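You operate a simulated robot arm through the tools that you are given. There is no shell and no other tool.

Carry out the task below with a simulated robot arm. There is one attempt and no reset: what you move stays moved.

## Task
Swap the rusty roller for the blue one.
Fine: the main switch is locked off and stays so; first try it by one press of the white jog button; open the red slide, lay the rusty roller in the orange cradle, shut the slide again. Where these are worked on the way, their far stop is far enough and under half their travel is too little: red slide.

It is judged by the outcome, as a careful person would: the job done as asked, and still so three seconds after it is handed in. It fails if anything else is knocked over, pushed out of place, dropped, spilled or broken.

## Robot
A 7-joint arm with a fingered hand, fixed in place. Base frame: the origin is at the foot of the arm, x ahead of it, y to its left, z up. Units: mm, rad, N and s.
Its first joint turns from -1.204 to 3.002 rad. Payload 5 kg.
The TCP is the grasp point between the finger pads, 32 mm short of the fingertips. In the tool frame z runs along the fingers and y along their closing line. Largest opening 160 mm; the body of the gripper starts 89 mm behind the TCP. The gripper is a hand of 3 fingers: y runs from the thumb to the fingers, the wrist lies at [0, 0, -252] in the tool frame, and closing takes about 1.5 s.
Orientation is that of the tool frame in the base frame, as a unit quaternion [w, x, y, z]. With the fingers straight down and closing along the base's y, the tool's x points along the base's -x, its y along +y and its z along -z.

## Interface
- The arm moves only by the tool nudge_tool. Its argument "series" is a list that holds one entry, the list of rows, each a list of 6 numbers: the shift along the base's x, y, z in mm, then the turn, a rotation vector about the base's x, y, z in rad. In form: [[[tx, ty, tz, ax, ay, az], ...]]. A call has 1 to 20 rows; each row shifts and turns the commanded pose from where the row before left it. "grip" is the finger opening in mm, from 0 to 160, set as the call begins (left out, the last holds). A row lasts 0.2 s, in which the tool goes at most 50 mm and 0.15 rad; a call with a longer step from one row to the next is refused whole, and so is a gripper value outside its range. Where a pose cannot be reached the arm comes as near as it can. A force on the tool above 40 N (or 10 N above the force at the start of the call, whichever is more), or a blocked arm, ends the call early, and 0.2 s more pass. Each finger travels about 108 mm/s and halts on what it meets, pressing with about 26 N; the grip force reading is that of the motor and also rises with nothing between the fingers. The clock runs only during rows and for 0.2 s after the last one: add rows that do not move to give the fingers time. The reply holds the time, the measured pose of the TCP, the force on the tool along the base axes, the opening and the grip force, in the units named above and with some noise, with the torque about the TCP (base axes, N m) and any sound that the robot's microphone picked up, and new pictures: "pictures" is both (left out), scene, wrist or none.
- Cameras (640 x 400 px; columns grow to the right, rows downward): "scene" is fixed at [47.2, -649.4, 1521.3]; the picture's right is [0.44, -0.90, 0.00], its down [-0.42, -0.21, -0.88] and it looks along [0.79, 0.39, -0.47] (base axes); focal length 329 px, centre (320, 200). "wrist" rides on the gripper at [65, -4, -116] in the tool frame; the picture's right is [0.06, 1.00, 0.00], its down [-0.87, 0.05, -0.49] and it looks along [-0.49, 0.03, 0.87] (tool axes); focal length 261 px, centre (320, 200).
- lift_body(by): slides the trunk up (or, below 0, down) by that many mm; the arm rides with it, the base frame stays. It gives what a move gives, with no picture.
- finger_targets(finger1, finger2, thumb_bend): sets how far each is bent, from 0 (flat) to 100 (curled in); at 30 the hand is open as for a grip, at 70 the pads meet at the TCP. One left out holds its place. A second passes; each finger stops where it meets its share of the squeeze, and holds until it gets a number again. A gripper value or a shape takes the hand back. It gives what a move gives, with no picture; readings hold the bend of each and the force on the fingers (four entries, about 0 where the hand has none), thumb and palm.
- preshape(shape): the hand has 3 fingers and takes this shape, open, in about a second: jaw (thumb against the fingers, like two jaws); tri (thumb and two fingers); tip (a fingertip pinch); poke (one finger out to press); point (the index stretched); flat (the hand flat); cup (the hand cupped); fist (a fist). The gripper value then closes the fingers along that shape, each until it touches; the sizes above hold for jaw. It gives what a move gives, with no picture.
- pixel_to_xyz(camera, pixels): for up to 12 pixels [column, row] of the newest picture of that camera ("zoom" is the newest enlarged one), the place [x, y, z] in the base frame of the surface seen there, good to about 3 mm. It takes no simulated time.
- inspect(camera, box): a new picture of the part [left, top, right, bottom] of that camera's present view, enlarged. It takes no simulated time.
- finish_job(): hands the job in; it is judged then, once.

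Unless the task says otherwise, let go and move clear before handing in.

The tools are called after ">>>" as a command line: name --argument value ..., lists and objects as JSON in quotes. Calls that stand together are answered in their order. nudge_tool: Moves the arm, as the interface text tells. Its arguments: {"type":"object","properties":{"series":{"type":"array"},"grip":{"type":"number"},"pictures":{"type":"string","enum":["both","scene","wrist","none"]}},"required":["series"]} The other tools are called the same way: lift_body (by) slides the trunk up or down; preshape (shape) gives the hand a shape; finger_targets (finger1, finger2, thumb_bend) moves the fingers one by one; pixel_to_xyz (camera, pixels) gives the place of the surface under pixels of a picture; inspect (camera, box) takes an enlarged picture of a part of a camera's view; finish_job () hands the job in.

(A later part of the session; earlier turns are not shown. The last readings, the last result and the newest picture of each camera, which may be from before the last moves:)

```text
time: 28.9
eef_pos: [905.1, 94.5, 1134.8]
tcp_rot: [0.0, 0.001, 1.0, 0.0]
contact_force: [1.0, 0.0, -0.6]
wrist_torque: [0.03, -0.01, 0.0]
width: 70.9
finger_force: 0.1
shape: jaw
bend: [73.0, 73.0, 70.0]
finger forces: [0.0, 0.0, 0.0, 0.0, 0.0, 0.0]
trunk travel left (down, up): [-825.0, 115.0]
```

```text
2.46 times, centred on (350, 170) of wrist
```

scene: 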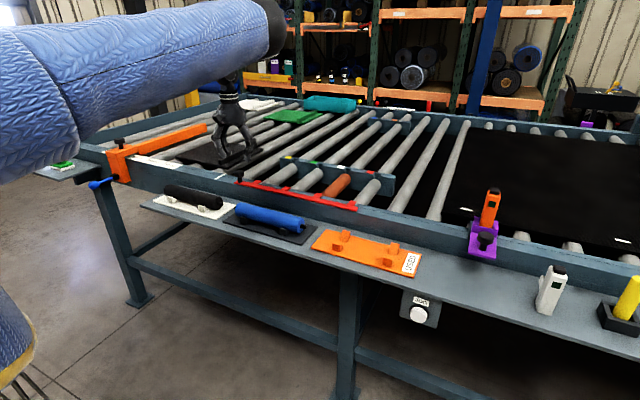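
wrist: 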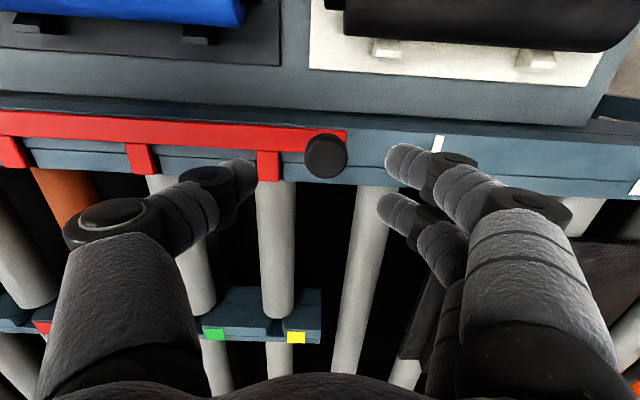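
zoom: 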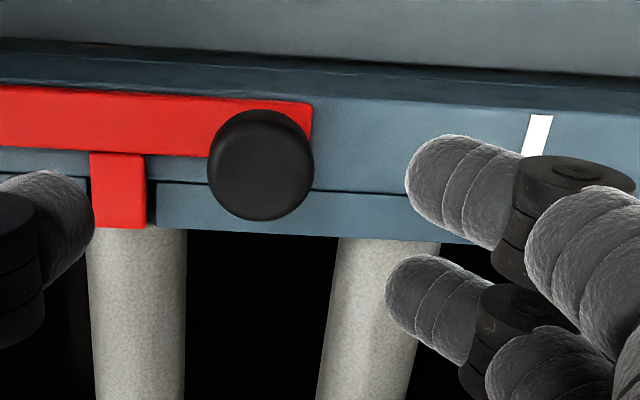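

The knob head is about 30 mm across, centred near (912,100.5), top at z≈1051. I'll centre over it, go down to z≈1050 and close loosely around it.

>>> nudge_tool --series '[[[6, 6, -30, 0, 0, 0], [0, 0, -30, 0, 0, 0], [0, 0, -25, 0, 0, 0]]]' --pictures "none"

>>> nudge_tool --series '[[[0, 0, 0, 0, 0, 0], [0, 0, 0, 0, 0, 0], [0, 0, 0, 0, 0, 0]]]' --grip 38 --pictures "both"

```text
time: 29.8
eef_pos: [910.0, 100.6, 1050.7]
tcp_rot: [0.0, 0.001, 1.0, 0.001]
contact_force: [0.5, 0.1, 0.2]
wrist_torque: [-0.04, 0.01, 0.01]
width: 70.6
finger_force: 0.1
shape: jaw
bend: [73.0, 73.0, 70.0]
finger forces: [0.0, 0.0, 0.1, 0.0, 0.0, 0.0]
trunk travel left (down, up): [-825.0, 115.0]
```

```text
time: 30.6
eef_pos: [910.1, 101.3, 1050.8]
tcp_rot: [-0.001, 0.001, 1.0, 0.0]
contact_force: [0.0, 0.5, -0.3]
wrist_torque: [-0.01, -0.02, -0.01]
width: 38.4
finger_force: 0.1
shape: jaw
bend: [73.0, 73.0, 70.0]
finger forces: [0.0, 0.0, 0.1, 0.0, 0.1, 0.0]
trunk travel left (down, up): [-825.0, 115.0]
```

scene: 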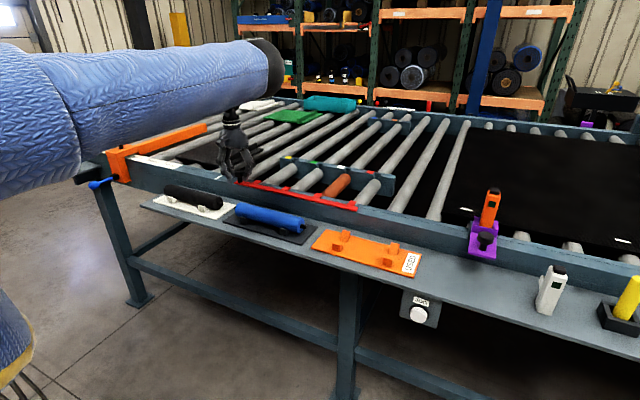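
wrist: 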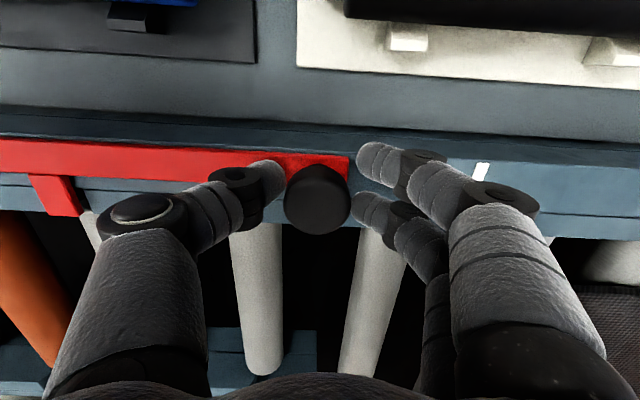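

The knob sits between thumb and fingers at (318,198). I'll push left (+y) in small steps to see whether the slide gives that way.

>>> nudge_tool --series '[[[0, 8, 0, 0, 0, 0], [0, 8, 0, 0, 0, 0], [0, 8, 0, 0, 0, 0]]]' --pictures "wrist"

```text
time: 31.4
eef_pos: [910.1, 124.2, 1050.5]
tcp_rot: [-0.002, 0.001, 1.0, 0.0]
contact_force: [-0.2, -1.1, -1.2]
wrist_torque: [-0.03, 0.03, 0.02]
width: 38.8
finger_force: 0.1
shape: jaw
bend: [73.0, 73.0, 70.0]
finger forces: [0.0, 0.0, 0.1, 0.1, 0.9, 0.1]
trunk travel left (down, up): [-825.0, 115.0]
```

wrist: 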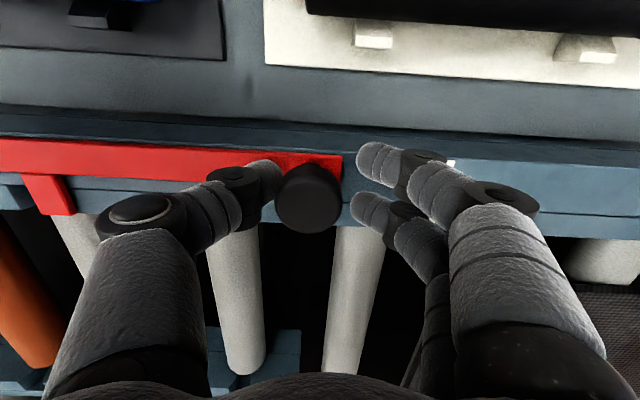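

The slide moves easily with about 1 N. I'll continue left until it reaches its stop, in gentle steps.

>>> nudge_tool --series '[[[0, 8, 0, 0, 0, 0], [0, 8, 0, 0, 0, 0], [0, 8, 0, 0, 0, 0], [0, 8, 0, 0, 0, 0], [0, 8, 0, 0, 0, 0]]]' --pictures "wrist"

```text
time: 32.5
eef_pos: [911.1, 162.3, 1052.1]
tcp_rot: [0.0, 0.002, 1.0, 0.0]
contact_force: [0.1, -27.6, 12.8]
wrist_torque: [-1.01, -0.02, -0.04]
width: 64.5
finger_force: 0.1
shape: jaw
bend: [73.0, 73.0, 70.0]
finger forces: [0.0, 0.0, 0.0, 0.0, 24.4, 0.1]
trunk travel left (down, up): [-825.0, 115.0]
```

wrist: 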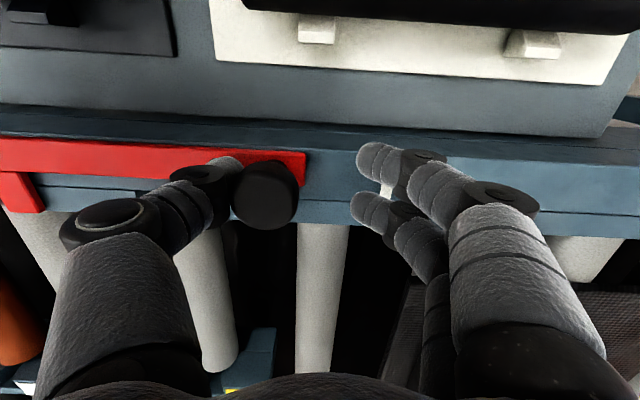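

The thumb met 24 N and gave way, so the slide reached a stop (or a catch). I'll measure where the knob, bar end, white mark and tabs are now.

>>> pixel_to_xyz --camera "wrist" --pixels '[[265, 180], [265, 200], [242, 190], [292, 190], [303, 165], [385, 190], [20, 190], [40, 195], [305, 240], [205, 300], [160, 195], [10, 290]]'

>>> inspect --camera "scene" --box '[210, 140, 400, 250]'

```text
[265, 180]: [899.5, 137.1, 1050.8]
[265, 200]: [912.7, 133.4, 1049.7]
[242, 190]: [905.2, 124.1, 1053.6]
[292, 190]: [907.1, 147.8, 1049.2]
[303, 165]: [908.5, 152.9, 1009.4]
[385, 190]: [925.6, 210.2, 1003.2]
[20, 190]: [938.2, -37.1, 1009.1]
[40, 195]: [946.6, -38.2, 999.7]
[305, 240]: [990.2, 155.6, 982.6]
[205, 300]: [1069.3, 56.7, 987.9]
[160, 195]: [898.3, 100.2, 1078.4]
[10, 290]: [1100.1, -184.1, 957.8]
```

```text
3.37 times, centred on (305, 195) of scene
```

zoom: 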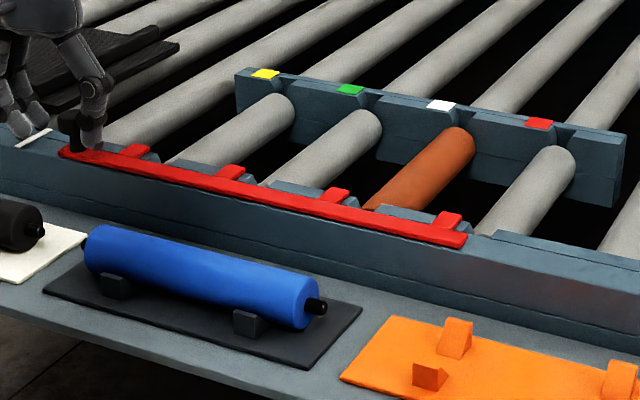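

The knob moved about 36 mm (100.5→136) and the tabs now stand clear between the slots, then it resisted firmly. I'll back off to unload the thumb and check that the slide stays put.

>>> nudge_tool --series '[[[0, -10, 0, 0, 0, 0], [0, -10, 0, 0, 0, 0], [0, -6, 0, 0, 0, 0], [0, 0, 0, 0, 0, 0]]]' --pictures "wrist"

>>> pixel_to_xyz --camera "wrist" --pixels '[[318, 190], [290, 198], [345, 198], [318, 205], [350, 165]]'

```text
time: 33.5
eef_pos: [910.1, 140.0, 1049.9]
tcp_rot: [0.0, 0.001, 1.0, 0.001]
contact_force: [-0.4, -2.0, -0.3]
wrist_torque: [0.0, -0.01, -0.02]
width: 38.8
finger_force: 0.1
shape: jaw
bend: [73.0, 73.0, 70.0]
finger forces: [0.0, 0.0, 0.0, 0.0, 2.4, 0.1]
trunk travel left (down, up): [-825.0, 115.0]
```

wrist: 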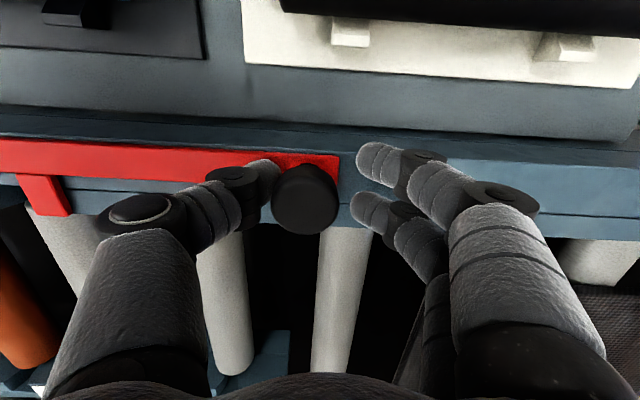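

```text
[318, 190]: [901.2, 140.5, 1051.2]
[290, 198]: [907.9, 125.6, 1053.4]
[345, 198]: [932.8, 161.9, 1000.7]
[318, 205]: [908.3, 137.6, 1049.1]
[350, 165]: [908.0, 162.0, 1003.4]
```

The slide stays at about y=136. I'll push a few millimetres again to confirm it is a firm stop.

>>> nudge_tool --series '[[[0, 3, 0, 0, 0, 0], [0, 3, 0, 0, 0, 0], [0, 0, 0, 0, 0, 0]]]' --pictures "wrist"

>>> pixel_to_xyz --camera "wrist" --pixels '[[310, 190], [285, 198], [310, 205], [330, 160], [55, 190], [30, 185]]'

```text
time: 34.4
eef_pos: [910.7, 143.4, 1049.5]
tcp_rot: [0.0, 0.001, 1.0, 0.0]
contact_force: [-2.3, -7.2, 0.8]
wrist_torque: [-0.13, -0.01, -0.06]
width: 41.5
finger_force: 0.1
shape: jaw
bend: [73.0, 73.0, 70.0]
finger forces: [0.0, 0.0, 0.1, 0.0, 6.2, 0.1]
trunk travel left (down, up): [-825.0, 115.0]
```

wrist: 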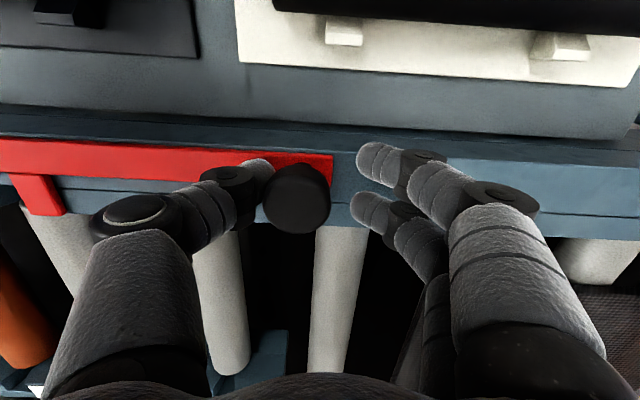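

```text
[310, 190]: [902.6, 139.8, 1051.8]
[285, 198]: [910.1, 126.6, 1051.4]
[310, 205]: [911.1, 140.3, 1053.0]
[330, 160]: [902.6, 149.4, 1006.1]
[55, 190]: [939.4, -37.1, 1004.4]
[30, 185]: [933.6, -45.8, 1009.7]
```

The thumb yields while the knob holds at y≈137, so this is the far stop with all tabs clear of the slots. I'll centre, open and rise off the knob.

>>> nudge_tool --series '[[[0, -6, 0, 0, 0, 0], [0, 0, 0, 0, 0, 0], [0, 0, 0, 0, 0, 0]]]' --grip 70 --pictures "none"

>>> nudge_tool --series '[[[0, 0, 40, 0, 0, 0], [0, 0, 45, 0, 0, 0], [-10, -30, 30, 0, 0, 0], [-10, -45, 0, 0, 0, 0], [-10, -45, 0, 0, 0, 0], [-10, -45, 0, 0, 0, 0], [-10, -45, 0, 0, 0, 0], [-10, -40, 0, 0, 0, 0]]]' --pictures "both"

```text
time: 35.1
eef_pos: [910.6, 139.3, 1048.1]
tcp_rot: [-0.001, 0.0, 1.0, 0.0]
contact_force: [0.4, -0.1, 0.6]
wrist_torque: [-0.01, -0.02, -0.04]
width: 69.3
finger_force: 0.1
shape: jaw
bend: [73.0, 73.0, 70.0]
finger forces: [0.1, 0.0, 0.1, 0.1, 0.0, 0.0]
trunk travel left (down, up): [-825.0, 115.0]
```

```text
time: 37.0
eef_pos: [848.9, -112.8, 1164.3]
tcp_rot: [0.0, 0.001, 1.0, 0.002]
contact_force: [-0.6, 0.5, 0.3]
wrist_torque: [0.04, 0.0, -0.02]
width: 69.7
finger_force: 0.0
shape: jaw
bend: [73.0, 73.0, 70.0]
finger forces: [0.1, 0.0, 0.1, 0.0, 0.1, 0.1]
trunk travel left (down, up): [-825.0, 115.0]
```

scene: 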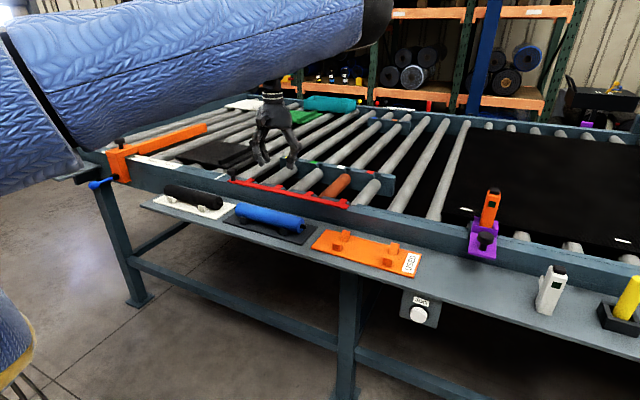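
wrist: 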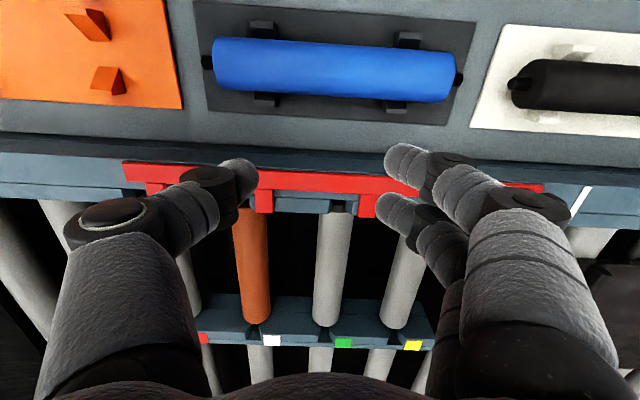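

Good overhead view: rusty roller at (253,265), blue roller at (335,70) with its stubs at (207,62) and (458,80). I'll measure both closely.

>>> inspect --camera "wrist" --box '[190, 150, 370, 360]'

>>> pixel_to_xyz --camera "wrist" --pixels '[[250, 220], [255, 260], [257, 300], [242, 260], [268, 260], [257, 318], [290, 260], [225, 260], [250, 330], [275, 322], [335, 215], [330, 250]]'

>>> pixel_to_xyz --camera "wrist" --pixels '[[335, 65], [215, 60], [455, 78], [206, 62], [459, 80], [265, 98], [395, 106], [260, 25], [408, 38], [335, 45], [335, 90], [225, 100]]'

>>> inspect --camera "wrist" --box '[190, 0, 490, 140]'

```text
1.90 times, centred on (280, 255) of wrist
```

zoom: 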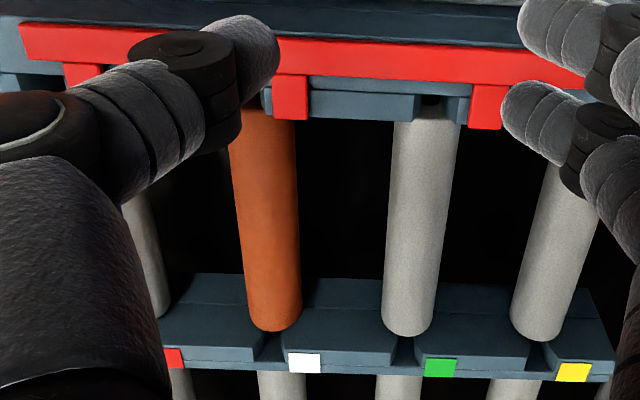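

```text
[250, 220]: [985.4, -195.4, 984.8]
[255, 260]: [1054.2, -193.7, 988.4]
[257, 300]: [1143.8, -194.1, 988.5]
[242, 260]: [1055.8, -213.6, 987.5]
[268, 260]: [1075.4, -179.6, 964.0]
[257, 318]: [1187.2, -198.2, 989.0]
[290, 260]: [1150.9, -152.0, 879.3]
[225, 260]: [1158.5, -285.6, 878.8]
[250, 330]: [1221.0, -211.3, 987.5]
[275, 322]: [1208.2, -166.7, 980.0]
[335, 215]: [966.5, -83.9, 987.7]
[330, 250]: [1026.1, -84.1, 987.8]
```

```text
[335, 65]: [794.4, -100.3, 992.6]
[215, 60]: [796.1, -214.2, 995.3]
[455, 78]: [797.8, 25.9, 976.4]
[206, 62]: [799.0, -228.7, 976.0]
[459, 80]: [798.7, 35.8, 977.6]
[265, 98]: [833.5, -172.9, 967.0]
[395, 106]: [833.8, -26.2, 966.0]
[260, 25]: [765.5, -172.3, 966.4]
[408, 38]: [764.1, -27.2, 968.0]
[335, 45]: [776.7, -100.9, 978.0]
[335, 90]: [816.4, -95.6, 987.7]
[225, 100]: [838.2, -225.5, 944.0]
```

```text
2.13 times, centred on (340, 70) of wrist
```

zoom: 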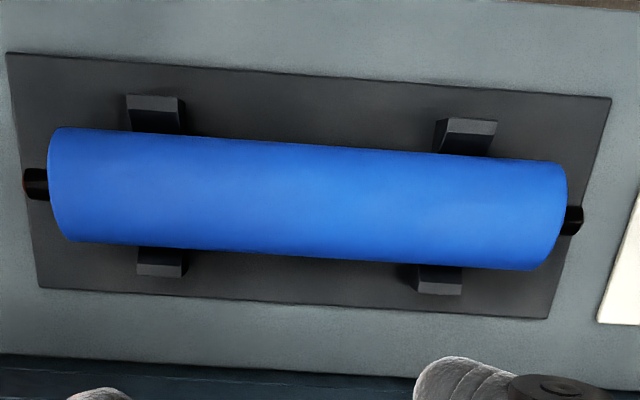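

The rollers are long: the rusty one runs about x=960–1200 at y≈−196, top z≈988; the blue one is centred near (797,−98), top z≈994, with cradle posts at y≈−172 and −27. To reach that far I need the shoulder lower, so I'll raise the hand first and then lower the trunk.

>>> nudge_tool --series '[[[-10, 0, 45, 0, 0, 0], [-10, 0, 45, 0, 0, 0], [-10, 0, 45, 0, 0, 0], [-10, 0, 45, 0, 0, 0]]]' --pictures "none"

>>> lift_body --by -200

>>> nudge_tool --series '[[[0, 0, 0, 0, 0, 0]]]' --pictures "both"

```text
time: 38.0
eef_pos: [807.9, -112.3, 1347.4]
tcp_rot: [0.0, 0.001, 1.0, 0.0]
contact_force: [-1.0, 0.3, 0.2]
wrist_torque: [-0.01, -0.09, 0.0]
width: 69.4
finger_force: 0.0
shape: jaw
bend: [73.0, 73.0, 70.0]
finger forces: [0.0, 0.1, 0.0, 0.0, 0.0, 0.0]
trunk travel left (down, up): [-825.0, 115.0]
```

```text
time: 40.1
eef_pos: [811.6, -111.1, 1145.9]
tcp_rot: [0.0, 0.0, 1.0, 0.001]
contact_force: [-0.2, 0.4, -0.2]
wrist_torque: [0.02, 0.01, 0.0]
width: 69.6
finger_force: 0.0
shape: jaw
bend: [73.0, 73.0, 70.0]
finger forces: [0.0, 0.1, 0.1, 0.0, 0.0, 0.0]
trunk travel left (down, up): [-625.0, 315.0]
```

```text
time: 40.5
eef_pos: [812.9, -111.4, 1146.2]
tcp_rot: [-0.001, 0.001, 1.0, 0.0]
contact_force: [-0.1, 0.1, -0.7]
wrist_torque: [0.0, 0.01, 0.01]
width: 69.8
finger_force: 0.1
shape: jaw
bend: [73.0, 73.0, 70.0]
finger forces: [0.0, 0.1, 0.0, 0.1, 0.0, 0.0]
trunk travel left (down, up): [-625.0, 315.0]
```

scene: 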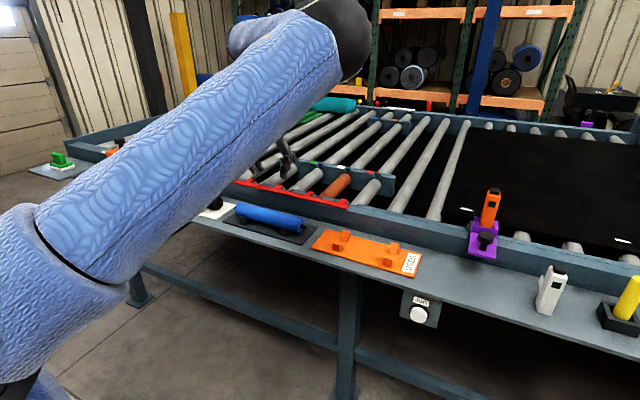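
wrist: 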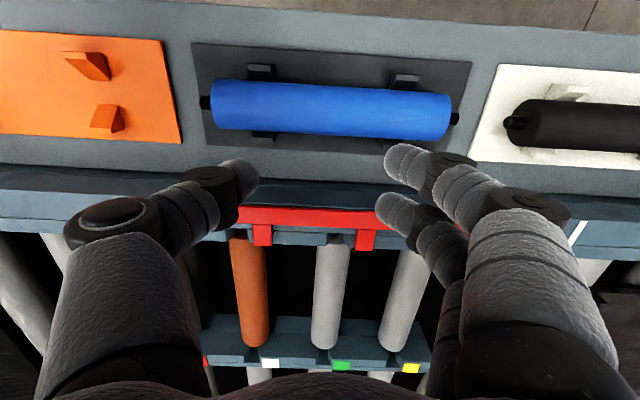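

The hand is at (813,−111,1146) with the shoulder lower. I'll measure the orange cradle's posts and plate from the scene camera, which now has a clear view.

>>> inspect --camera "scene" --box '[300, 215, 440, 290]'

>>> pixel_to_xyz --camera "zoom" --pixels '[[215, 75], [190, 145], [420, 130], [400, 195], [300, 130], [150, 100], [300, 200], [340, 250], [110, 60], [330, 60], [60, 130], [500, 230]]'

>>> pixel_to_xyz --camera "wrist" --pixels '[[88, 62], [105, 115], [60, 95], [160, 45], [180, 138], [120, 90], [247, 245], [250, 300], [255, 345], [240, 300], [265, 300], [258, 350]]'

```text
4.57 times, centred on (370, 252) of scene
```

zoom: 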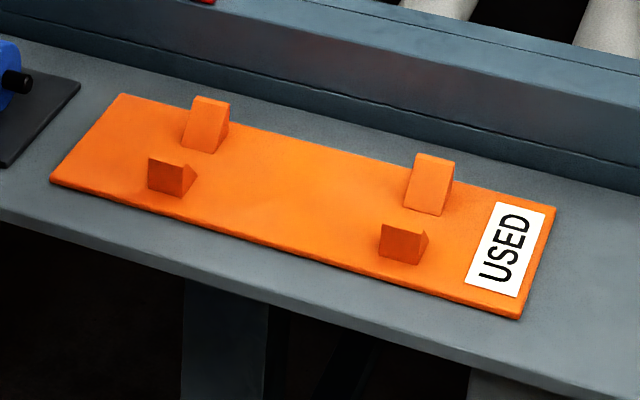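

```text
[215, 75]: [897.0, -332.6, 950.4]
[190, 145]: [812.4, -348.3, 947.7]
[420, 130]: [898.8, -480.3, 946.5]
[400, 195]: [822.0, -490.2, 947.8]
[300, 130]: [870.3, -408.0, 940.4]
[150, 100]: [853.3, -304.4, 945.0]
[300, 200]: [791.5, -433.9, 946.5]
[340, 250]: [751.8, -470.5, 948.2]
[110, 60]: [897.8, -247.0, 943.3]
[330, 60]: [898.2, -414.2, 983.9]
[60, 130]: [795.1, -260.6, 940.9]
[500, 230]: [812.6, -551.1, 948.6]
```

```text
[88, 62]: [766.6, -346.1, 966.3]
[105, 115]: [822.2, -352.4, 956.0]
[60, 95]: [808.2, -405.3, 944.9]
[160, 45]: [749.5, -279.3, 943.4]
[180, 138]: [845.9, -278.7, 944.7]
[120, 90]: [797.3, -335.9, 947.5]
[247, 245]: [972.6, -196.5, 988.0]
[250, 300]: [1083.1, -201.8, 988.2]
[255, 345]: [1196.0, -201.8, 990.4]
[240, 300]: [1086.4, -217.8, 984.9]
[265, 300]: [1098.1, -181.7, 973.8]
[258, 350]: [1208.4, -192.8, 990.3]
```

The orange cradle is centred at about (798,−421) with posts at y≈−348 and −493, plate top z≈946. Now I'll test the reach over the rusty roller with the fingers leaning forward 0.4 rad, staying high.

>>> nudge_tool --series '[[[40, -15, 0, 0, -0.08, 0], [40, -15, 0, 0, -0.08, 0], [40, -15, 0, 0, -0.08, 0], [40, -15, 0, 0, -0.08, 0], [40, -15, -5, 0, -0.08, 0], [40, -12, -10, 0, 0, 0]]]' --pictures "both"

```text
time: 41.9
eef_pos: [1054.3, -200.3, 1127.8]
tcp_rot: [0.198, 0.001, 0.98, -0.001]
contact_force: [-0.8, 0.4, 0.1]
wrist_torque: [0.0, 0.04, 0.03]
width: 69.6
finger_force: 0.1
shape: jaw
bend: [73.0, 73.0, 70.0]
finger forces: [0.0, 0.0, 0.0, 0.0, 0.0, 0.1]
trunk travel left (down, up): [-625.0, 315.0]
```

scene: 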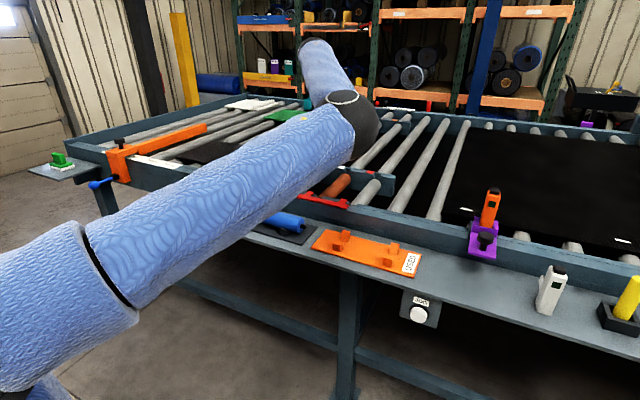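
wrist: 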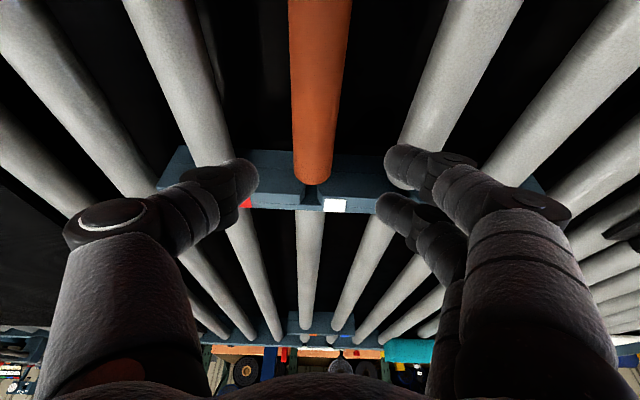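

Reached (1054,−200,1128) without any limit warning. The rusty roller's rear end shows at (313,182) in front of the rear bracket; I'll measure it.

>>> inspect --camera "wrist" --box '[220, 100, 420, 240]'

>>> pixel_to_xyz --camera "wrist" --pixels '[[318, 30], [318, 100], [315, 150], [313, 175], [296, 150], [334, 150], [293, 60], [345, 60], [311, 188], [310, 205], [335, 205], [275, 195]]'

```text
2.86 times, centred on (320, 170) of wrist
```

zoom: 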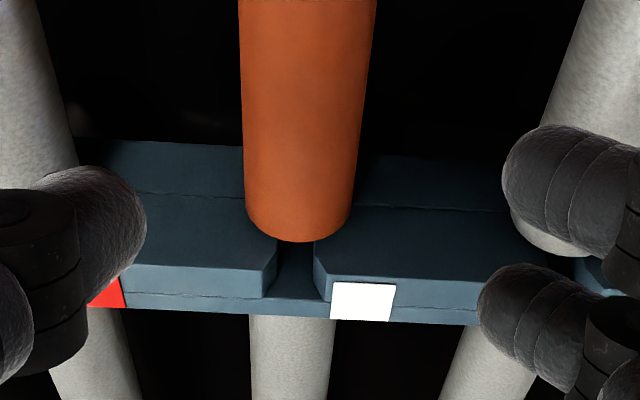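

```text
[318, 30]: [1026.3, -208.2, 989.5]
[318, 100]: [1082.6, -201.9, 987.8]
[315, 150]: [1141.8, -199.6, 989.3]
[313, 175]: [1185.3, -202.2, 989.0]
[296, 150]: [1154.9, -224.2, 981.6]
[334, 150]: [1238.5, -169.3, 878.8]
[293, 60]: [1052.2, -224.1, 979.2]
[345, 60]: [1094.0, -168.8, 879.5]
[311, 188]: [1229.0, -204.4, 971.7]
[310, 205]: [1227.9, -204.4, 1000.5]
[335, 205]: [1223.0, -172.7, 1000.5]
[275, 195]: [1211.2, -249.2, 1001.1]
```

The rusty roller's axis is at y≈−201, top z≈988.5, rear end x≈1199. I'll centre over its middle (x≈1068, allowing for the lean) and descend partway, watching for the reach limit.

>>> nudge_tool --series '[[[14, -1, -20, 0, 0, 0], [0, 0, -30, 0, 0, 0], [0, 0, -30, 0, 0, 0]]]' --pictures "both"

```text
time: 42.7
eef_pos: [1067.5, -200.1, 1045.8]
tcp_rot: [0.198, 0.001, 0.98, 0.0]
contact_force: [0.9, -0.3, -0.4]
wrist_torque: [0.02, 0.01, 0.02]
width: 69.6
finger_force: 0.1
shape: jaw
bend: [73.0, 73.0, 70.0]
finger forces: [0.0, 0.0, 0.1, 0.0, 0.0, 0.0]
trunk travel left (down, up): [-625.0, 315.0]
```

scene: 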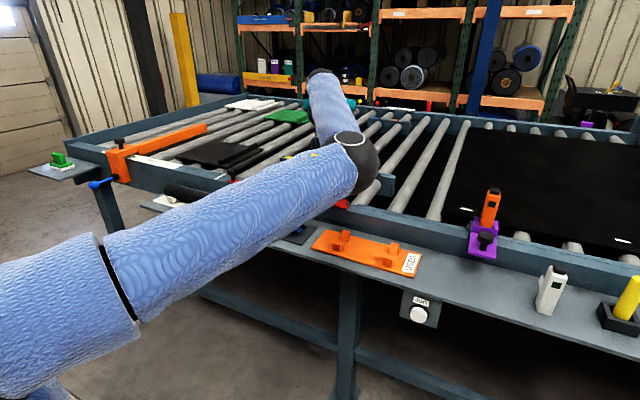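
wrist: 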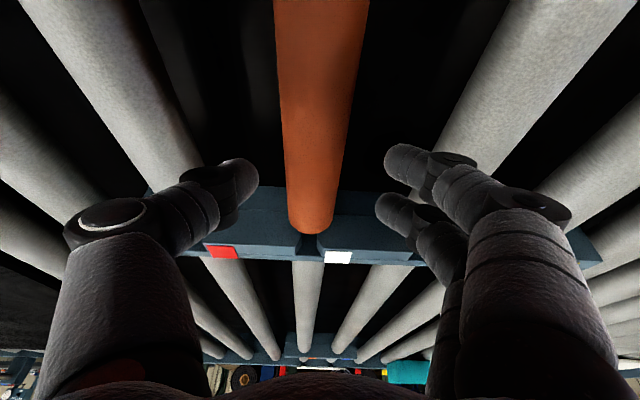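

The roller lies centred between the fingers. I'll descend so that the pads straddle it.

>>> nudge_tool --series '[[[0, 0, -30, 0, 0, 0], [0, 0, -20, 0, 0, 0], [0, 0, -12, 0, 0, 0]]]' --pictures "wrist"

```text
time: 43.5
eef_pos: [1066.1, -199.1, 986.9]
tcp_rot: [0.198, 0.001, 0.98, 0.0]
contact_force: [-0.6, 0.1, -0.3]
wrist_torque: [-0.01, 0.02, 0.01]
width: 69.7
finger_force: 0.0
shape: jaw
bend: [73.0, 73.0, 70.0]
finger forces: [0.1, 0.0, 0.0, 0.0, 0.0, 0.0]
trunk travel left (down, up): [-625.0, 315.0]
```

wrist: 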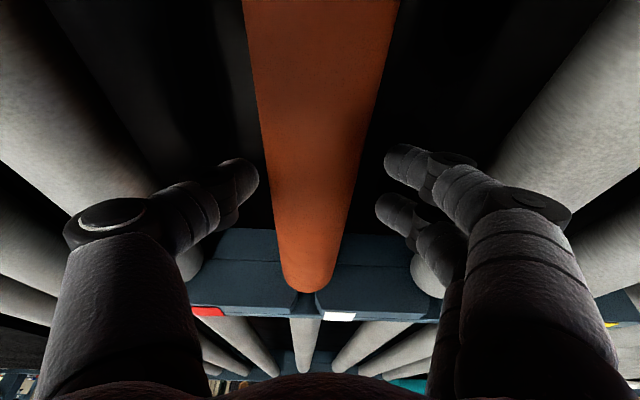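

The pads straddle the roller with no contact. I'll close on it.

>>> nudge_tool --series '[[[0, 0, 0, 0, 0, 0], [0, 0, 0, 0, 0, 0], [0, 0, 0, 0, 0, 0], [0, 0, 0, 0, 0, 0], [0, 0, 0, 0, 0, 0]]]' --grip 0 --pictures "wrist"

```text
time: 44.7
eef_pos: [1066.4, -200.0, 988.7]
tcp_rot: [0.199, 0.0, 0.98, 0.0]
contact_force: [0.8, 0.8, 1.2]
wrist_torque: [0.02, -0.07, 0.05]
width: 42.4
finger_force: 25.8
shape: jaw
bend: [73.0, 73.0, 70.0]
finger forces: [11.8, 12.0, 0.0, 0.0, 22.6, 0.1]
trunk travel left (down, up): [-625.0, 315.0]
```

wrist: 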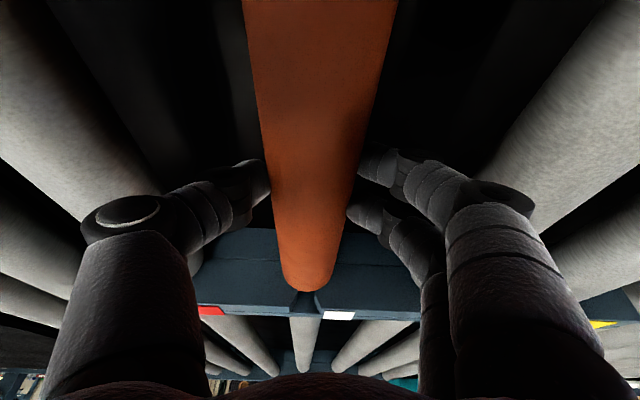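

Gripped: width 42.4 mm, 26 N. The contact is a little close to the fingertips, so I'll open slightly, go 4 mm deeper, and close again.

>>> nudge_tool --series '[[[0, 0, 0, 0, 0, 0], [0, 0, 0, 0, 0, 0], [0, 0, -4, 0, 0, 0], [0, 0, 0, 0, 0, 0]]]' --grip 60 --pictures "none"

>>> nudge_tool --series '[[[0, 0, 0, 0, 0, 0], [0, 0, 0, 0, 0, 0], [0, 0, 0, 0, 0, 0], [0, 0, 0, 0, 0, 0], [0, 0, 0, 0, 0, 0]]]' --grip 0 --pictures "wrist"

```text
time: 45.7
eef_pos: [1065.9, -200.2, 983.5]
tcp_rot: [0.198, 0.001, 0.98, 0.0]
contact_force: [-0.6, -0.5, -0.1]
wrist_torque: [0.02, 0.02, 0.02]
width: 60.2
finger_force: 0.1
shape: jaw
bend: [73.0, 73.0, 70.0]
finger forces: [0.0, 0.0, 0.1, 0.0, 1.0, 0.0]
trunk travel left (down, up): [-625.0, 315.0]
```

```text
time: 46.9
eef_pos: [1066.1, -199.9, 984.0]
tcp_rot: [0.197, 0.001, 0.98, 0.001]
contact_force: [0.2, 0.4, 0.3]
wrist_torque: [0.04, -0.04, -0.03]
width: 42.7
finger_force: 26.4
shape: jaw
bend: [73.0, 73.0, 70.0]
finger forces: [12.2, 11.8, 0.0, 0.1, 22.4, 0.0]
trunk travel left (down, up): [-625.0, 315.0]
```

wrist: 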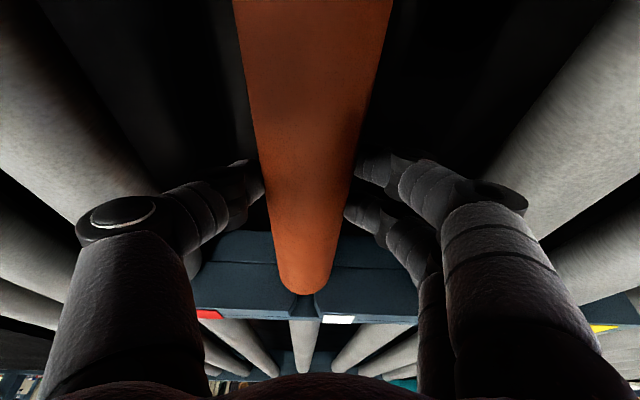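

Grip is good at TCP (1066,−200,984). I'll lift gently 15 mm and check load and attitude.

>>> nudge_tool --series '[[[0, 0, 3, 0, 0, 0], [0, 0, 4, 0, 0, 0], [0, 0, 4, 0, 0, 0], [0, 0, 4, 0, 0, 0]]]' --pictures "both"

```text
time: 47.9
eef_pos: [1067.5, -199.2, 998.3]
tcp_rot: [0.198, 0.001, 0.98, 0.0]
contact_force: [-0.1, 0.1, -8.4]
wrist_torque: [0.03, 0.12, 0.01]
width: 42.7
finger_force: 25.9
shape: jaw
bend: [73.0, 73.0, 70.0]
finger forces: [12.1, 10.1, 0.0, 0.0, 21.8, 0.0]
trunk travel left (down, up): [-625.0, 315.0]
```

scene: 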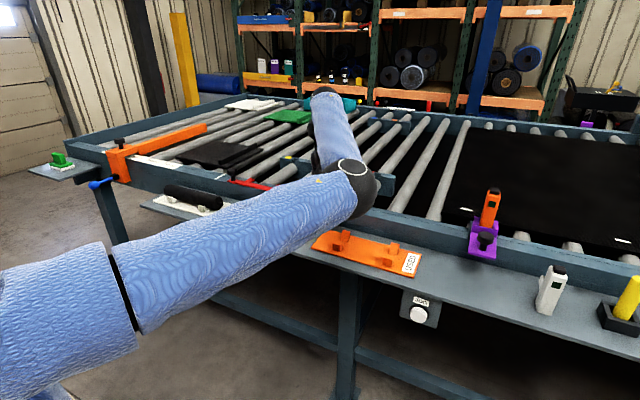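
wrist: 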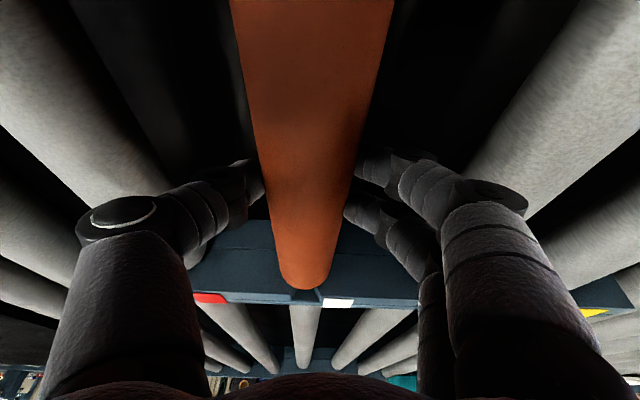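

The load is 8.4 N with the centre of mass 14 mm ahead of the TCP, so the roller hangs level. I'll lift it well clear before moving.

>>> nudge_tool --series '[[[0, 0, 15, 0, 0, 0], [0, 0, 25, 0, 0, 0], [-5, 0, 30, 0, 0, 0], [-15, 0, 30, 0, 0, 0], [-25, 0, 25, 0, 0, 0], [-30, 0, 10, 0, 0, 0]]]' --pictures "both"

```text
time: 49.3
eef_pos: [989.4, -198.4, 1134.8]
tcp_rot: [0.199, 0.002, 0.98, 0.0]
contact_force: [-0.4, 0.5, -8.0]
wrist_torque: [0.07, 0.13, -0.02]
width: 42.7
finger_force: 26.4
shape: jaw
bend: [73.0, 73.0, 70.0]
finger forces: [11.9, 10.1, 0.2, 0.1, 21.8, 0.1]
trunk travel left (down, up): [-625.0, 315.0]
```

scene: 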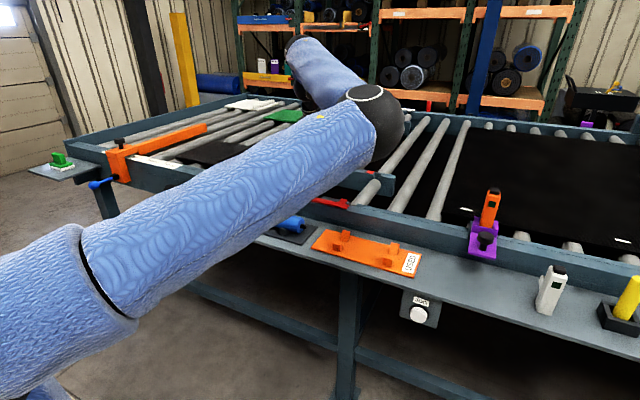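
wrist: 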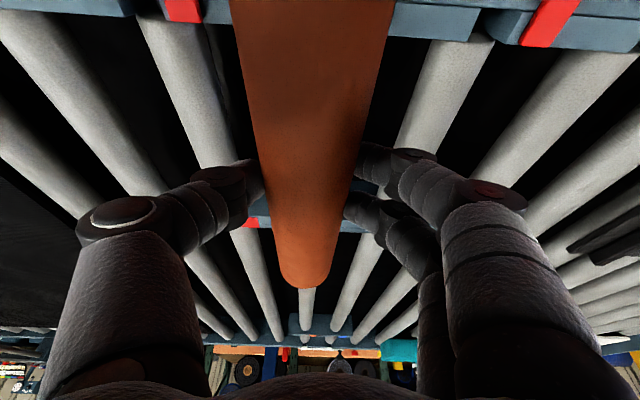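

The roller is held steadily at (989,−198,1135). I'll start turning it clockwise (seen from above) toward the cradle direction while moving over.

>>> nudge_tool --series '[[[-18, -15, 0, 0, 0, -0.14], [-18, -15, 0, 0, 0, -0.14], [-18, -15, 0, 0, 0, -0.14], [-18, -15, 0, 0, 0, -0.14], [-18, -15, 0, 0, 0, -0.14]]]' --pictures "both"

```text
time: 50.5
eef_pos: [899.6, -274.4, 1135.2]
tcp_rot: [0.186, 0.338, 0.92, -0.068]
contact_force: [-0.3, -0.2, -9.1]
wrist_torque: [0.12, 0.02, -0.02]
width: 42.4
finger_force: 26.3
shape: jaw
bend: [73.0, 73.0, 70.0]
finger forces: [12.1, 10.4, 0.1, 0.1, 22.2, 0.0]
trunk travel left (down, up): [-625.0, 315.0]
```

scene: 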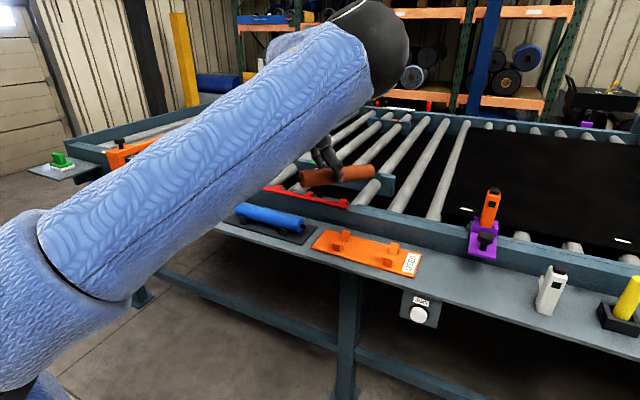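
wrist: 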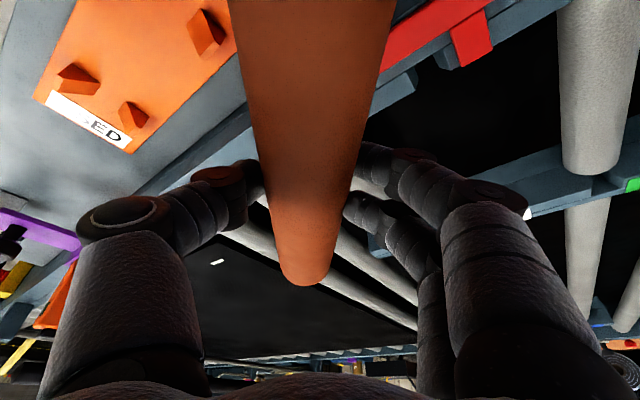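

Turning works with no limits hit. I'll complete the quarter turn and arrive above the orange cradle at height.

>>> nudge_tool --series '[[[-17, -22, 0, 0, 0, -0.145], [-17, -22, 0, 0, 0, -0.145], [-17, -22, 0, 0, 0, -0.145], [-17, -22, 0, 0, 0, -0.145], [-17, -22, 0, 0, 0, -0.145], [-17, -22, 0, 0, 0, -0.1458]]]' --pictures "both"

```text
time: 51.9
eef_pos: [798.4, -406.6, 1136.0]
tcp_rot: [0.14, 0.694, 0.693, -0.139]
contact_force: [-0.4, -1.2, -8.8]
wrist_torque: [0.15, -0.08, 0.0]
width: 42.0
finger_force: 25.9
shape: jaw
bend: [73.0, 73.0, 70.0]
finger forces: [12.0, 10.2, 0.0, 0.0, 21.8, 0.0]
trunk travel left (down, up): [-625.0, 315.0]
```

scene: 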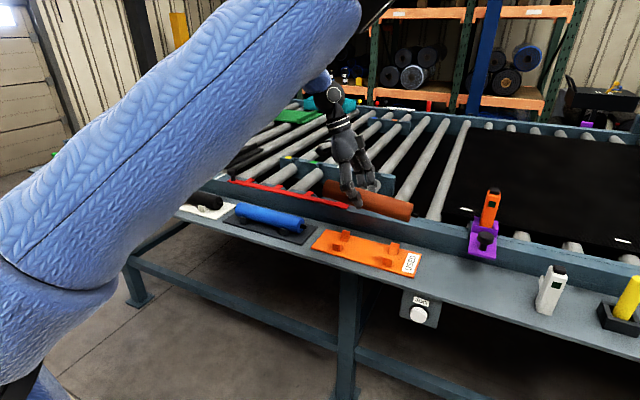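
wrist: 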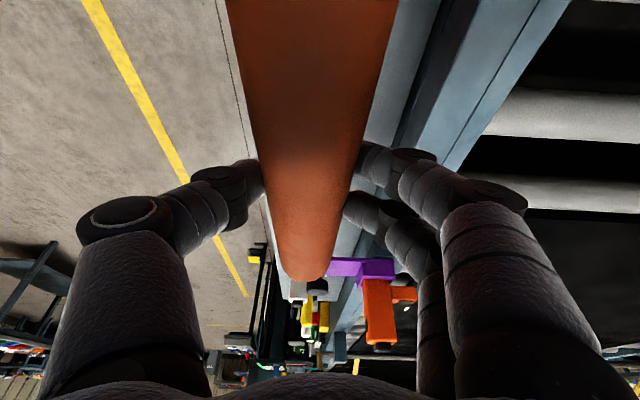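

The roller is now parallel to the cradle, above it at TCP (798,−407,1136). I'll measure the held roller's ends to verify it is level and where its middle is.

>>> inspect --camera "scene" --box '[300, 150, 440, 280]'

>>> pixel_to_xyz --camera "scene" --pixels '[[328, 187], [335, 190], [370, 198], [390, 203], [405, 208], [400, 200], [380, 200], [409, 212], [338, 182], [324, 188], [346, 236], [394, 246]]'

```text
3.08 times, centred on (370, 215) of scene
```

zoom: 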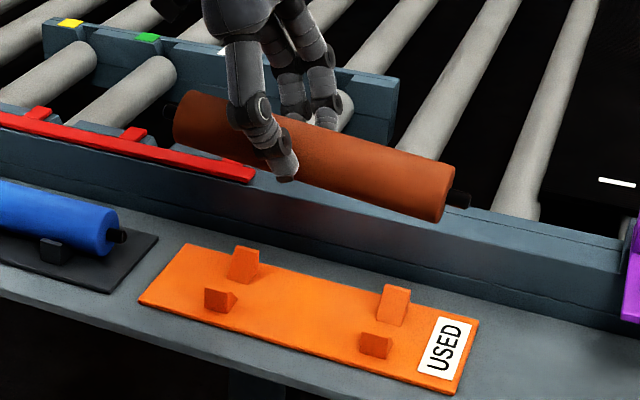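

```text
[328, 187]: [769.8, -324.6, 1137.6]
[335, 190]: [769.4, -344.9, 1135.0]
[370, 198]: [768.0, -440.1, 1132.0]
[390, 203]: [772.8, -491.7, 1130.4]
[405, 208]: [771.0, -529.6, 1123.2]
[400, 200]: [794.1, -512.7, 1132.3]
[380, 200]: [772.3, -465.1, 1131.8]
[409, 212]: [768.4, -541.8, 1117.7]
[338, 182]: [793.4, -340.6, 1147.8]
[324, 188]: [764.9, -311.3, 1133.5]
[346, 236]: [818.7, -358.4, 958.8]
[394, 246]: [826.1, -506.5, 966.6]
```

The held roller droops slightly at its far end (top z≈1148 at y=−341 but 1132 at y=−513, about 0.09 rad). I'll level it with a small turn about x and come down partway.

>>> nudge_tool --series '[[[0, 0, -20, -0.045, 0, 0], [0, 0, -30, -0.045, 0, 0], [0, 1, -30, 0, 0, 0]]]' --pictures "both"

>>> inspect --camera "scene" --box '[300, 170, 440, 290]'

```text
time: 52.7
eef_pos: [798.0, -406.7, 1052.6]
tcp_rot: [0.171, 0.686, 0.686, -0.171]
contact_force: [0.6, 0.3, -9.3]
wrist_torque: [0.18, -0.05, -0.01]
width: 42.4
finger_force: 26.0
shape: jaw
bend: [73.0, 73.0, 70.0]
finger forces: [12.2, 10.1, 0.0, 0.1, 21.7, 0.1]
trunk travel left (down, up): [-625.0, 315.0]
```

scene: 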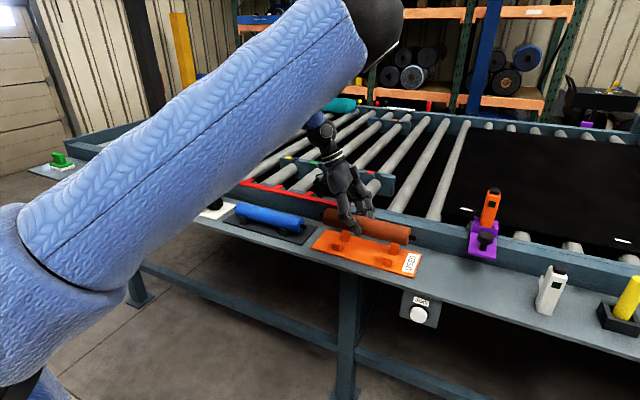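
wrist: 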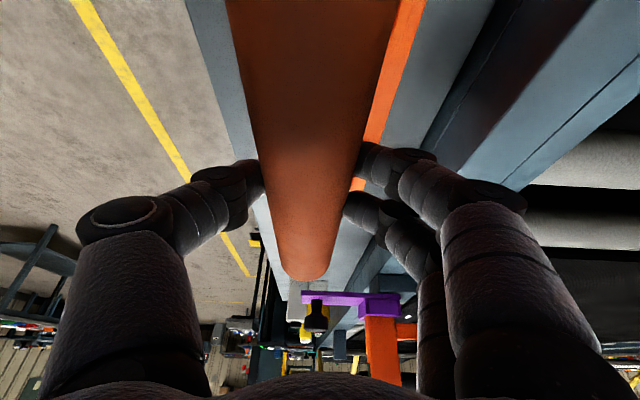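

```text
3.33 times, centred on (370, 230) of scene
```

zoom: 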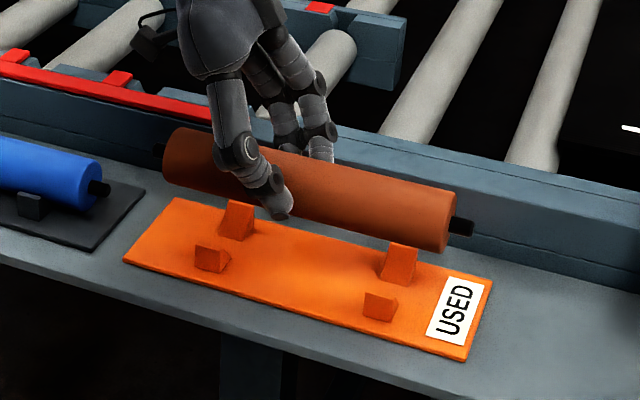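

The roller looks nearly level. I'll check the top line at several points along it.

>>> pixel_to_xyz --camera "zoom" --pixels '[[190, 135], [200, 160], [200, 180], [350, 170], [350, 200], [350, 220], [430, 195], [430, 220], [430, 240], [400, 180], [320, 165], [460, 226]]'

```text
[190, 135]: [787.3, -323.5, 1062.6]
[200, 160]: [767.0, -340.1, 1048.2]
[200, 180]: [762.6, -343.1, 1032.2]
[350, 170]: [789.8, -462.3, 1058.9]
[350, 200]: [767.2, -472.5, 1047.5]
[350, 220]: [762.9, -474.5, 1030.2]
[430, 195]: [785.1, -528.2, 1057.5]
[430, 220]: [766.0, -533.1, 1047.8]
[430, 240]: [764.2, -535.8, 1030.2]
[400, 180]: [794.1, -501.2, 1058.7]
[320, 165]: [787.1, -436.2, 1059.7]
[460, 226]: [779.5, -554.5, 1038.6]
```

The roller is level within about 0.01 rad. To cancel camera bias, I'll measure the blue roller in its identical cradle the same way and compare the sideways position.

>>> inspect --camera "scene" --box '[220, 190, 440, 290]'

>>> pixel_to_xyz --camera "zoom" --pixels '[[90, 50], [90, 60], [90, 70], [90, 80], [90, 90], [170, 70], [170, 80], [170, 90], [170, 100], [170, 110], [110, 55], [60, 60]]'

>>> pixel_to_xyz --camera "zoom" --pixels '[[450, 110], [450, 120], [450, 130], [450, 140], [450, 150], [520, 130], [520, 140], [520, 150], [520, 160], [330, 80], [330, 90], [330, 100]]'

```text
2.91 times, centred on (330, 240) of scene
```

zoom: 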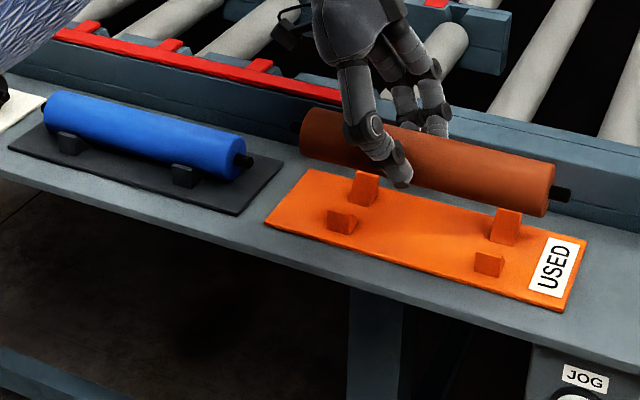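

```text
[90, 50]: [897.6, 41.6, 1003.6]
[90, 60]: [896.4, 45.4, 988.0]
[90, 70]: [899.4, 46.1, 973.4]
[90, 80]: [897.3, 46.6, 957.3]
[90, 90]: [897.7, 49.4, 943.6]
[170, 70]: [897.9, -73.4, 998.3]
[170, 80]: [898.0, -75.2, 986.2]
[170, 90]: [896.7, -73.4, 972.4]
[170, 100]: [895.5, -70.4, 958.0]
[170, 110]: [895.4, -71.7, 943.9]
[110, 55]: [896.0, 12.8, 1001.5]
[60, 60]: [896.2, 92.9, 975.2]
```

```text
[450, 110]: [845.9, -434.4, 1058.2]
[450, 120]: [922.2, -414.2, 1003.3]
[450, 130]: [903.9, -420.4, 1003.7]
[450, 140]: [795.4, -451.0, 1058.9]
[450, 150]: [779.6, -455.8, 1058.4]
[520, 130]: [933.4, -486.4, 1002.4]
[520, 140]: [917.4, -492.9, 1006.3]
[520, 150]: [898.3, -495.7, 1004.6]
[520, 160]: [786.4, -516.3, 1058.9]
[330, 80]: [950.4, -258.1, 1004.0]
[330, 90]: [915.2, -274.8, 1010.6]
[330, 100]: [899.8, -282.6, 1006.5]
```

I used wrong rows in that zoom (rail points returned, x≈897 for its front face). I'll sample the blue roller and the held roller with the correct rows.

>>> pixel_to_xyz --camera "zoom" --pixels '[[120, 112], [120, 120], [120, 128], [120, 136], [120, 144], [120, 152], [190, 130], [190, 138], [190, 146], [190, 154], [190, 162], [190, 170]]'

>>> pixel_to_xyz --camera "zoom" --pixels '[[450, 145], [450, 153], [450, 161], [450, 169], [450, 177], [450, 185], [520, 160], [520, 168], [520, 176], [520, 184], [520, 192], [520, 200]]'

>>> pixel_to_xyz --camera "zoom" --pixels '[[72, 140], [185, 172], [342, 212], [342, 225], [365, 178], [365, 190], [490, 258], [490, 268], [507, 215], [507, 228], [300, 240], [430, 230]]'

```text
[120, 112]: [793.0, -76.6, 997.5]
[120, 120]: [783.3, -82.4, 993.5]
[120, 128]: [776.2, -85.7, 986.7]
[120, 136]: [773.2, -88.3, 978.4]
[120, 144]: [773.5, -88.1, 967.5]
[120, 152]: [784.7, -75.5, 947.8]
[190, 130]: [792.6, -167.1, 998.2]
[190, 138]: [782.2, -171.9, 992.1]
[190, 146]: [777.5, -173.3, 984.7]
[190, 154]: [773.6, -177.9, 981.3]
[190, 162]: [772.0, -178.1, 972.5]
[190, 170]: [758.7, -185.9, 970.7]
```

```text
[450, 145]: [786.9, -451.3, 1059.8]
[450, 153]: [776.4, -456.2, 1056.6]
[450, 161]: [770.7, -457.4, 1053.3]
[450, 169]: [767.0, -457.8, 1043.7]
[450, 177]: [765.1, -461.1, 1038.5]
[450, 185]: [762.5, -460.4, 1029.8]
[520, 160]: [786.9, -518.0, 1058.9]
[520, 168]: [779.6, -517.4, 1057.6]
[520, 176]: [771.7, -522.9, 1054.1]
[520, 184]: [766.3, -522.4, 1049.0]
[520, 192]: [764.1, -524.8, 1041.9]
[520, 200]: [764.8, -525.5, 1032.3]
```

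```text
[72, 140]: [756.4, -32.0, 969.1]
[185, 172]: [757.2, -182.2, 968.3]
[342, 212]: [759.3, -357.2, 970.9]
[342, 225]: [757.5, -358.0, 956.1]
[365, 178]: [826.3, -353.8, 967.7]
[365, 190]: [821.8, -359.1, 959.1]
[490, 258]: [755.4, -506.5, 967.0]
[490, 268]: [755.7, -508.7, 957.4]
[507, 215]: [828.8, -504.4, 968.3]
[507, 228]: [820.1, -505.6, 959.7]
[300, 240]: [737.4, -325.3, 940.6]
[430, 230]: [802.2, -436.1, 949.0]
```

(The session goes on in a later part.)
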